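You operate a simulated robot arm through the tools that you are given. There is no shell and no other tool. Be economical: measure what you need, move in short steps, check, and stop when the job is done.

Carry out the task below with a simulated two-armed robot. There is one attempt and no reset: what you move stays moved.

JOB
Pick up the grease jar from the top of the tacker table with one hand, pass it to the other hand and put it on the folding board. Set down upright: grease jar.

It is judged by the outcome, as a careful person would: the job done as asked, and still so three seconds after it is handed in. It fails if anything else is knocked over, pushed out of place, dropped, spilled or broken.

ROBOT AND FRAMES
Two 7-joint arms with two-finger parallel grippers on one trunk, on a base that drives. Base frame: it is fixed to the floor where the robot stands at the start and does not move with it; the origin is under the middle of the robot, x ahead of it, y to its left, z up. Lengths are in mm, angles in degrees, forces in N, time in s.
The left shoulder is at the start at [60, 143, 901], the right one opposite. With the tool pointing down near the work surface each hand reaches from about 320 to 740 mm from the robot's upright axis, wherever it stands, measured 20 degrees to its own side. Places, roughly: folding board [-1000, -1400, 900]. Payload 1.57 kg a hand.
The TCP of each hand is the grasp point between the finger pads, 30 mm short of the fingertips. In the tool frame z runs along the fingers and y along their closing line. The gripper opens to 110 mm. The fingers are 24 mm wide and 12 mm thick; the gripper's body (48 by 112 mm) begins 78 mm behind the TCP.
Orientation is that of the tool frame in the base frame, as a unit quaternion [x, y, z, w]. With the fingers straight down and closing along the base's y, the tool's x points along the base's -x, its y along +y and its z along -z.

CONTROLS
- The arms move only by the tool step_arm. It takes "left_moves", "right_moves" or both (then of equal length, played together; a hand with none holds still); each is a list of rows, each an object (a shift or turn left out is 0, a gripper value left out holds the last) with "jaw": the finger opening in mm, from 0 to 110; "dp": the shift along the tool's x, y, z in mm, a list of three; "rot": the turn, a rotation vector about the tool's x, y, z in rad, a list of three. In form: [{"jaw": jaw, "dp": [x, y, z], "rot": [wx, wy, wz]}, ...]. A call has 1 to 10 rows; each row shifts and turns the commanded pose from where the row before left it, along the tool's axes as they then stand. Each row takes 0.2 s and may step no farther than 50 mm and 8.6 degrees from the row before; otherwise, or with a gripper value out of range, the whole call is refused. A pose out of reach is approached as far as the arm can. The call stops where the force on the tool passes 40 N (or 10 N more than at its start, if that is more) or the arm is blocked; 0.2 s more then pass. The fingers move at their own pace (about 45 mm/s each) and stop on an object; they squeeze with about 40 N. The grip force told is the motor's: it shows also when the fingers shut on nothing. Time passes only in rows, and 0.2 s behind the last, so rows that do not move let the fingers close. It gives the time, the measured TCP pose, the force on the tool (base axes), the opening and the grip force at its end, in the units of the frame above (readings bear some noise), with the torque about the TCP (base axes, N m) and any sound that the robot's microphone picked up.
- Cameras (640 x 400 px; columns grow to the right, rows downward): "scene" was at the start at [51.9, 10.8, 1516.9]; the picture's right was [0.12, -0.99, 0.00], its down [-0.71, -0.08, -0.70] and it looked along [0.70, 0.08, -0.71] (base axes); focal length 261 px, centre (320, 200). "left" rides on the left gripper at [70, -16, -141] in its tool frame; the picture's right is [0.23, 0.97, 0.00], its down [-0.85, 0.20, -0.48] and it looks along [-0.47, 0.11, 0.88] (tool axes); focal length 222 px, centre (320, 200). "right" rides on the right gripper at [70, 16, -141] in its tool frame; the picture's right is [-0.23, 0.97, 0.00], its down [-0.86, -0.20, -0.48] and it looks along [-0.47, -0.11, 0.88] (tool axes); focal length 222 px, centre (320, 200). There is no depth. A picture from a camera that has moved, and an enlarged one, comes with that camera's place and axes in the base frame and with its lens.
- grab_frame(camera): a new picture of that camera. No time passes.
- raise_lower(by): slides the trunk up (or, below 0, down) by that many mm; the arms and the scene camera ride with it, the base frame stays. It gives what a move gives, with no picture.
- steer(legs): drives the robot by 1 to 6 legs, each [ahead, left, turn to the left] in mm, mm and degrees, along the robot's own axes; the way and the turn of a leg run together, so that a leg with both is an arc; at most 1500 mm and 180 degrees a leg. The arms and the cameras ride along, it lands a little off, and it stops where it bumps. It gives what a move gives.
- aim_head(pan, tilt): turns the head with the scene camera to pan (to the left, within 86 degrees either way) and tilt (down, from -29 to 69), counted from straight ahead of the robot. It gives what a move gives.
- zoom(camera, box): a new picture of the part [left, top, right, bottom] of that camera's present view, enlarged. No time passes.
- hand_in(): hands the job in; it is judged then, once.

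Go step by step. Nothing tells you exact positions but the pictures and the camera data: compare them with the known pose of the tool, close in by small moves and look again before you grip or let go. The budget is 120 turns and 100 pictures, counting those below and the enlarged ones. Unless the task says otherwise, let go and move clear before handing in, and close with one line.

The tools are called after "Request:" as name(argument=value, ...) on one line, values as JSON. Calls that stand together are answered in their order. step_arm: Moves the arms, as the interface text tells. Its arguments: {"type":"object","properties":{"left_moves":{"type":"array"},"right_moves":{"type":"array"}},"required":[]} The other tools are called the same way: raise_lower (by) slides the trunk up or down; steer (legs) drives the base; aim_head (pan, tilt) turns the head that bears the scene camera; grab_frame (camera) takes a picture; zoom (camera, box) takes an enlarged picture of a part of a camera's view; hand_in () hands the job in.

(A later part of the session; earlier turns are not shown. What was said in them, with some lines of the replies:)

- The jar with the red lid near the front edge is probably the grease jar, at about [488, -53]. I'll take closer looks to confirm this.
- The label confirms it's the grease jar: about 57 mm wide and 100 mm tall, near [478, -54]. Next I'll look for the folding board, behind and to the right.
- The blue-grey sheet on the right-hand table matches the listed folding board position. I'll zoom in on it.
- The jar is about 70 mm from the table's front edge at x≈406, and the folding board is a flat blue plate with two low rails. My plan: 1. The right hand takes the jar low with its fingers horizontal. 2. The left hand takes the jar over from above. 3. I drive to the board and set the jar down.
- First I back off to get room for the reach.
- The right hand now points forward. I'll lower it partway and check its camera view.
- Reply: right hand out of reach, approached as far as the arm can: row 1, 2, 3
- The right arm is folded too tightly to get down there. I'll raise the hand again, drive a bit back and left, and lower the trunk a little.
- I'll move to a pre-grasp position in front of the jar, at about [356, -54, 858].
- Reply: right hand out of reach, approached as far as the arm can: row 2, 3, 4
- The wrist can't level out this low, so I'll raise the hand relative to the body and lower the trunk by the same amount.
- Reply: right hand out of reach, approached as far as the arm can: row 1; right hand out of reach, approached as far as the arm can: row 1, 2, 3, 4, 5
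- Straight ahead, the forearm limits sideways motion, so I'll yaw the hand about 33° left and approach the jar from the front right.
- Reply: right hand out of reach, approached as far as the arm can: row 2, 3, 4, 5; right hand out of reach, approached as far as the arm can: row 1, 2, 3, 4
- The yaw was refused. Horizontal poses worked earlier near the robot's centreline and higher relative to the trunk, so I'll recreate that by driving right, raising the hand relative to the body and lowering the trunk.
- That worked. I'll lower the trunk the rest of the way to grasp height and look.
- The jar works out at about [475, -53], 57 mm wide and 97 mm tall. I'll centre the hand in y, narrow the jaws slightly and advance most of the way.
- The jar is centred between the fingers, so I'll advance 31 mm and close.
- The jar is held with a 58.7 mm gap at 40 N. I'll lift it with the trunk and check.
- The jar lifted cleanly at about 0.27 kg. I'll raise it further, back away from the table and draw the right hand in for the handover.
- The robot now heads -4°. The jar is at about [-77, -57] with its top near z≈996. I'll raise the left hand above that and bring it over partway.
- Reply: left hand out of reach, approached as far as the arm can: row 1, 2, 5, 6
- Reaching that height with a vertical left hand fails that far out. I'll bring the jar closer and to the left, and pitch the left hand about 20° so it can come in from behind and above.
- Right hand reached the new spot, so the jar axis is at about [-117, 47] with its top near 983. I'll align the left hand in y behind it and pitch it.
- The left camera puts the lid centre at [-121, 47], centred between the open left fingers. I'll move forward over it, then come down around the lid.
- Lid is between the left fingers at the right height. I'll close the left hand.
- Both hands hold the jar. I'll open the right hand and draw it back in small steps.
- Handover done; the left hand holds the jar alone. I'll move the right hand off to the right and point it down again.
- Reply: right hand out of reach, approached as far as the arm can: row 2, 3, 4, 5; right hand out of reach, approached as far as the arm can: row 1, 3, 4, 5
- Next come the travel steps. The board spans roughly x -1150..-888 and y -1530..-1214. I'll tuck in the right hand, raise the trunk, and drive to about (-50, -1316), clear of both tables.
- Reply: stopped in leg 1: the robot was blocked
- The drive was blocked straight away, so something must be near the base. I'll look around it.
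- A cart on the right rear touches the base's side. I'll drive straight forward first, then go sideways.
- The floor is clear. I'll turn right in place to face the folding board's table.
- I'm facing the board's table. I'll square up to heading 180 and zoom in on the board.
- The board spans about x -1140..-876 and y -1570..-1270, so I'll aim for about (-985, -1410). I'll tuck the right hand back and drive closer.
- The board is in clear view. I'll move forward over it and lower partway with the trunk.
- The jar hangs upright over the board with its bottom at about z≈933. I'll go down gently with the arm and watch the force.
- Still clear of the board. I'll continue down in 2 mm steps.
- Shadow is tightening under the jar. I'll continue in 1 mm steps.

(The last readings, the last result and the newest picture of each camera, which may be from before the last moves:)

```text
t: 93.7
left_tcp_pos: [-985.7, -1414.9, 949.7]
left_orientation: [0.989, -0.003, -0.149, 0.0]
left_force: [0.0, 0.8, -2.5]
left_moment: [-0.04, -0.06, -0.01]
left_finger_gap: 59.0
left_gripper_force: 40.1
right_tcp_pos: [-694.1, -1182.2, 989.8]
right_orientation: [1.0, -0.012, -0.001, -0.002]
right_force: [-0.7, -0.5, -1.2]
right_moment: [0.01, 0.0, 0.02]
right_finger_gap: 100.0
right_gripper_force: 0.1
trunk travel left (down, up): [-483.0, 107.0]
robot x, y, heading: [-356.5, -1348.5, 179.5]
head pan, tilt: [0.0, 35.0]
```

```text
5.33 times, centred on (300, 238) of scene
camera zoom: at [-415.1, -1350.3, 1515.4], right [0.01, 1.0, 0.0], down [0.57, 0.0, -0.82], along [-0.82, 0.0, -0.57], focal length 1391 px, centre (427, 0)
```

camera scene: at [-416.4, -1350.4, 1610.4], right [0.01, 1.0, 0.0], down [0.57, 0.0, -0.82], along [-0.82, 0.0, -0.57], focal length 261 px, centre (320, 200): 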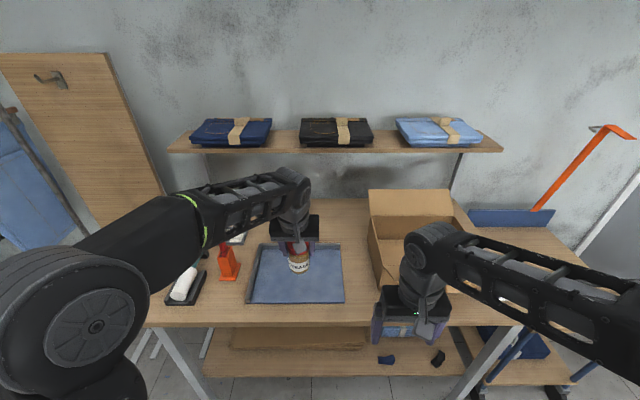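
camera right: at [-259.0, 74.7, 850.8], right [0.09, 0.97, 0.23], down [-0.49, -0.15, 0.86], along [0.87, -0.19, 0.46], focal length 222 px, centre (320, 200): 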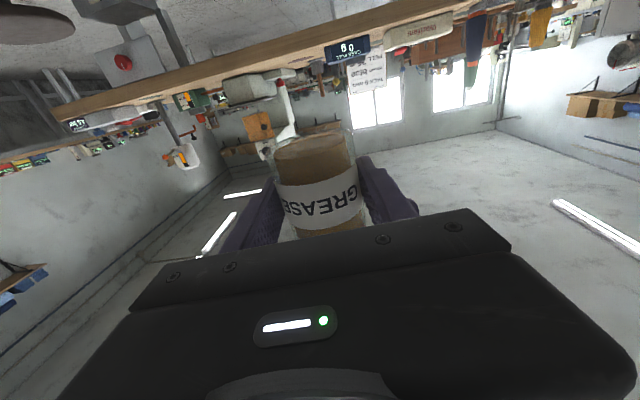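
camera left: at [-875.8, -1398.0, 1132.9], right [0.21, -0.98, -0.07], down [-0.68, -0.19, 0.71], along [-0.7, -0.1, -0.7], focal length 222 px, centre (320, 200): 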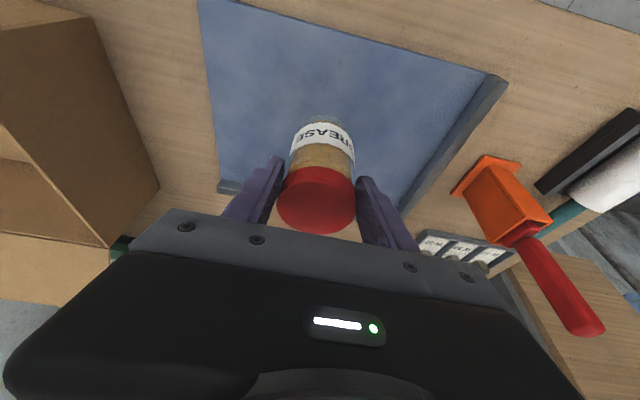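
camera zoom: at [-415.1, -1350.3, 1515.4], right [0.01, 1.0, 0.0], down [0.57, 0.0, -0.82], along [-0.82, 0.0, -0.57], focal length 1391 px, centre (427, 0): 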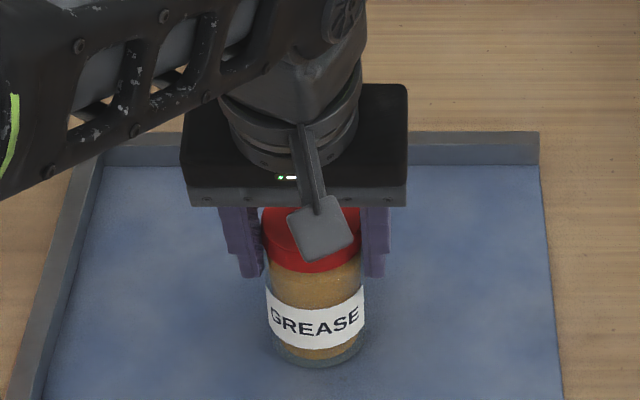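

Request:
step_arm(left_moves=[{"dp": [0.3, 0, 0.95]}, {"dp": [0.3, 0, 0.95]}, {"dp": [0.3, 0, 0.95]}, {"dp": [0.3, 0, 0.95]}])

Request:
step_arm(left_moves=[{"dp": [0.3, 0, 0.95]}, {"dp": [0.3, 0, 0.95]}, {"dp": [0.3, 0, 0.95]}, {"dp": [0.3, 0, 0.95]}])

Request:
zoom(camera="scene", box=[240, 200, 360, 275])

```text
t: 94.7
left_tcp_pos: [-984.9, -1414.0, 947.0]
left_orientation: [0.988, -0.004, -0.152, 0.0]
left_force: [-1.9, -2.1, 13.1]
left_moment: [-0.21, -0.1, 0.01]
left_finger_gap: 58.6
left_gripper_force: 40.2
right_tcp_pos: [-693.2, -1179.6, 988.9]
right_orientation: [1.0, -0.012, -0.001, -0.001]
right_force: [-0.3, 0.0, -0.3]
right_moment: [0.0, 0.02, 0.0]
right_finger_gap: 100.1
right_gripper_force: 0.0
trunk travel left (down, up): [-483.0, 107.0]
robot x, y, heading: [-358.1, -1352.0, 179.8]
head pan, tilt: [0.0, 35.0]
```

```text
t: 95.7
left_tcp_pos: [-985.0, -1413.5, 946.8]
left_orientation: [0.988, -0.003, -0.154, -0.002]
left_force: [-5.3, -4.5, 35.9]
left_moment: [-0.36, 0.62, 0.03]
left_finger_gap: 59.2
left_gripper_force: 40.0
right_tcp_pos: [-691.3, -1181.1, 990.3]
right_orientation: [1.0, -0.01, -0.002, -0.001]
right_force: [0.3, 0.4, 0.4]
right_moment: [0.01, -0.01, -0.01]
right_finger_gap: 100.1
right_gripper_force: 0.0
trunk travel left (down, up): [-483.0, 107.0]
robot x, y, heading: [-358.6, -1350.7, 179.8]
head pan, tilt: [0.0, 35.0]
```

```text
5.33 times, centred on (300, 238) of scene
camera zoom: at [-412.0, -1350.5, 1515.8], right [0.01, 1.0, 0.0], down [0.57, 0.0, -0.82], along [-0.82, 0.0, -0.57], focal length 1391 px, centre (427, 0)
```

zoom: 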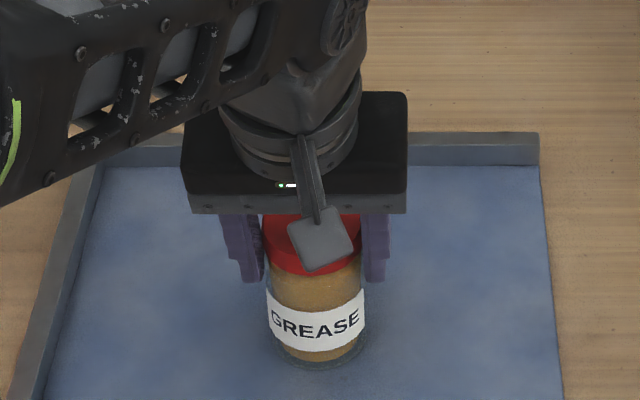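

The jar is standing on the board, pressed at about 36 N. I'll ease up until the load is light before opening.

Request:
step_arm(left_moves=[{"dp": [-0.3, 0, -0.95]}, {"dp": [-0.3, 0, -0.95]}, {"dp": [-0.3, 0, -0.95]}, {"dp": [-0.3, 0, -0.95]}])

```text
t: 96.7
left_tcp_pos: [-984.2, -1412.2, 946.1]
left_orientation: [0.989, -0.003, -0.149, 0.0]
left_force: [-6.5, -1.2, 16.6]
left_moment: [-0.12, 1.11, 0.04]
left_finger_gap: 58.9
left_gripper_force: 39.5
right_tcp_pos: [-692.3, -1180.4, 989.5]
right_orientation: [1.0, -0.012, -0.001, 0.0]
right_force: [0.6, -0.5, -0.2]
right_moment: [-0.01, 0.0, -0.05]
right_finger_gap: 100.1
right_gripper_force: 0.1
trunk travel left (down, up): [-483.0, 107.0]
robot x, y, heading: [-359.2, -1350.4, 179.7]
head pan, tilt: [0.0, 35.0]
```

Request:
step_arm(left_moves=[{"dp": [-0.3, 0, -0.95]}, {"dp": [-0.3, 0, -0.95]}, {}])

```text
t: 97.5
left_tcp_pos: [-983.8, -1413.8, 945.9]
left_orientation: [0.989, -0.004, -0.148, 0.0]
left_force: [-1.1, -0.5, 5.8]
left_moment: [0.13, 0.34, -0.01]
left_finger_gap: 58.9
left_gripper_force: 39.9
right_tcp_pos: [-692.7, -1181.1, 990.0]
right_orientation: [1.0, -0.011, -0.001, -0.001]
right_force: [0.5, -0.1, 0.1]
right_moment: [0.02, 0.04, 0.01]
right_finger_gap: 99.9
right_gripper_force: 0.0
trunk travel left (down, up): [-483.0, 107.0]
robot x, y, heading: [-358.6, -1352.4, 179.6]
head pan, tilt: [0.0, 35.0]
```

The load is down to about 6 N and the jar is seated. I'll open the left hand.

Request:
step_arm(left_moves=[{"jaw": 64}, {"jaw": 72}, {"jaw": 95}, {"jaw": 105}, {}, {}])

Request:
zoom(camera="scene", box=[240, 200, 360, 275])

Request:
grab_frame(camera="left")

```text
t: 98.9
left_tcp_pos: [-984.7, -1413.2, 947.0]
left_orientation: [0.989, -0.004, -0.148, -0.001]
left_force: [0.0, 0.3, -0.2]
left_moment: [-0.01, 0.0, 0.01]
left_finger_gap: 105.1
left_gripper_force: 0.1
right_tcp_pos: [-693.5, -1181.3, 989.8]
right_orientation: [1.0, -0.011, -0.001, -0.001]
right_force: [-0.4, 0.2, 0.1]
right_moment: [0.0, -0.01, -0.02]
right_finger_gap: 100.0
right_gripper_force: 0.0
trunk travel left (down, up): [-483.0, 107.0]
robot x, y, heading: [-353.1, -1352.8, 179.7]
head pan, tilt: [0.0, 35.0]
```

```text
5.33 times, centred on (300, 238) of scene
camera zoom: at [-414.9, -1350.2, 1515.5], right [0.01, 1.0, 0.0], down [0.57, 0.0, -0.82], along [-0.82, 0.0, -0.57], focal length 1391 px, centre (427, 0)
```

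zoom: 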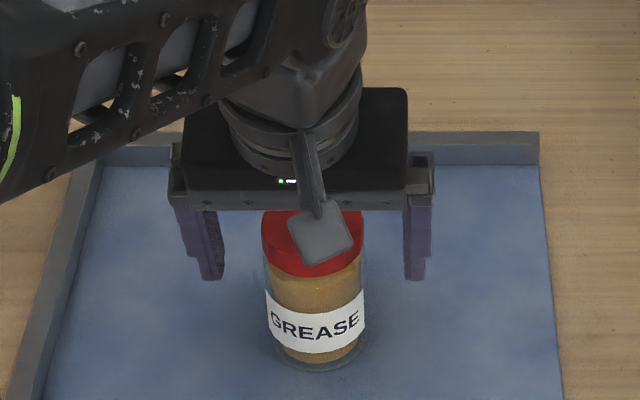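

```text
44 pictures are left
camera left: at [-875.8, -1398.1, 1061.6], right [0.21, -0.98, -0.07], down [-0.68, -0.19, 0.71], along [-0.7, -0.1, -0.7], focal length 222 px, centre (320, 200)
```

left: 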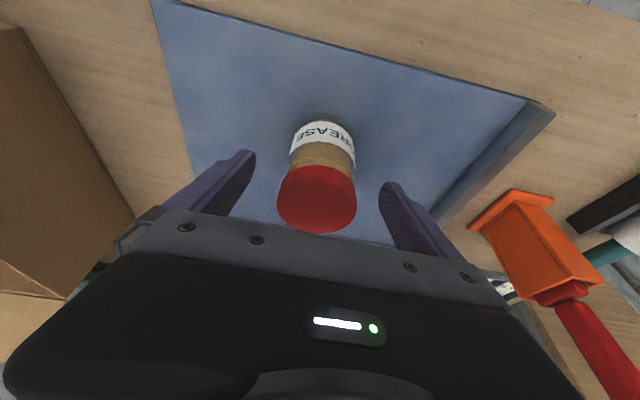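

The jar stands free and upright. I'll lift the left hand straight up, then back the robot away.

Request:
step_arm(left_moves=[{"dp": [-4.4, 0, -14.3]}, {"dp": [-7.4, 0, -23.9]}, {"dp": [-7.4, 0, -23.9]}, {"dp": [-7.4, 0, -23.9]}])

Request:
raise_lower(by=90)

Request:
steer(legs=[[-200, 0, 0]])

Request:
grab_frame(camera="scene")

Request:
zoom(camera="scene", box=[200, 150, 440, 300])

```text
t: 99.9
left_tcp_pos: [-984.8, -1413.7, 1036.8]
left_orientation: [0.989, -0.004, -0.148, 0.0]
left_force: [-0.5, -0.7, 0.2]
left_moment: [0.04, -0.01, 0.05]
left_finger_gap: 105.1
left_gripper_force: 0.0
right_tcp_pos: [-692.6, -1180.8, 990.1]
right_orientation: [1.0, -0.012, 0.0, -0.002]
right_force: [0.5, -0.7, 1.1]
right_moment: [-0.01, 0.04, -0.01]
right_finger_gap: 100.1
right_gripper_force: 0.1
trunk travel left (down, up): [-483.0, 107.0]
robot x, y, heading: [-357.6, -1352.7, 179.7]
head pan, tilt: [0.0, 35.0]
```

```text
t: 101.1
left_tcp_pos: [-984.3, -1414.1, 1127.7]
left_orientation: [0.989, -0.004, -0.148, -0.001]
left_force: [-0.3, -0.5, 0.2]
left_moment: [-0.03, -0.03, -0.02]
left_finger_gap: 105.0
left_gripper_force: 0.1
right_tcp_pos: [-694.5, -1181.7, 1080.3]
right_orientation: [1.0, -0.01, -0.001, -0.001]
right_force: [0.2, -0.4, -0.2]
right_moment: [0.0, 0.01, 0.0]
right_finger_gap: 100.0
right_gripper_force: 0.2
trunk travel left (down, up): [-573.0, 17.0]
robot x, y, heading: [-356.8, -1353.7, 179.6]
head pan, tilt: [0.0, 35.0]
```

```text
t: 102.7
left_tcp_pos: [-787.1, -1413.3, 1128.1]
left_orientation: [0.989, -0.005, -0.15, -0.001]
left_force: [-0.4, 0.5, 0.6]
left_moment: [0.0, 0.01, 0.02]
left_finger_gap: 105.0
left_gripper_force: 0.1
right_tcp_pos: [-494.3, -1181.4, 1080.4]
right_orientation: [1.0, -0.013, -0.002, -0.002]
right_force: [0.3, 0.1, -0.3]
right_moment: [-0.01, 0.05, -0.04]
right_finger_gap: 100.1
right_gripper_force: 0.0
trunk travel left (down, up): [-573.0, 17.0]
robot x, y, heading: [-166.3, -1354.3, 179.3]
head pan, tilt: [0.0, 35.0]
```

```text
43 pictures are left
camera scene: at [-215.9, -1351.5, 1605.5], right [0.01, 1.0, 0.0], down [0.57, -0.01, -0.82], along [-0.82, 0.01, -0.57], focal length 261 px, centre (320, 200)
```

scene: 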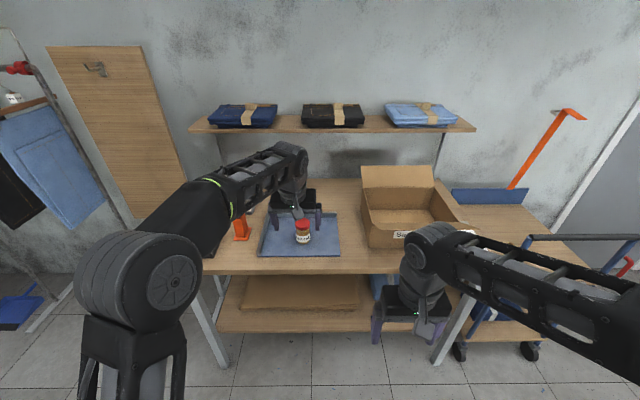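

```text
2.67 times, centred on (320, 225) of scene
camera zoom: at [-215.9, -1351.5, 1605.5], right [0.01, 1.0, 0.0], down [0.57, -0.01, -0.82], along [-0.82, 0.01, -0.57], focal length 696 px, centre (320, 133)
```

zoom: 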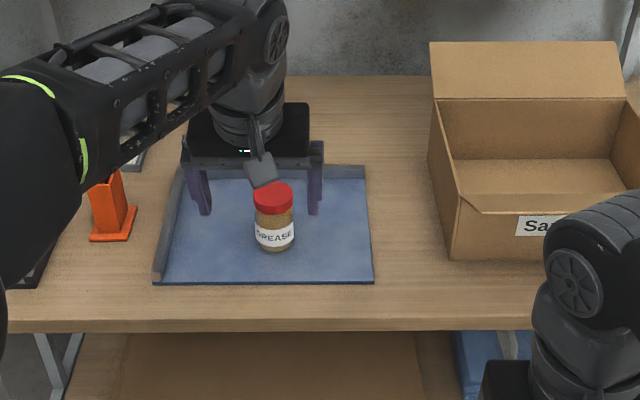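

The grease jar stands upright on the folding board, both hands are clear, and nothing around the board has moved. I'm handing in.

Request:
hand_in()

```text
The job is handed in.
```

The grease jar was picked up with the right hand, passed to the left, and set upright on the folding board. On the way, the base ended up against a cart at its right rear and the next drive was blocked there; I saw no sign that the cart had moved.
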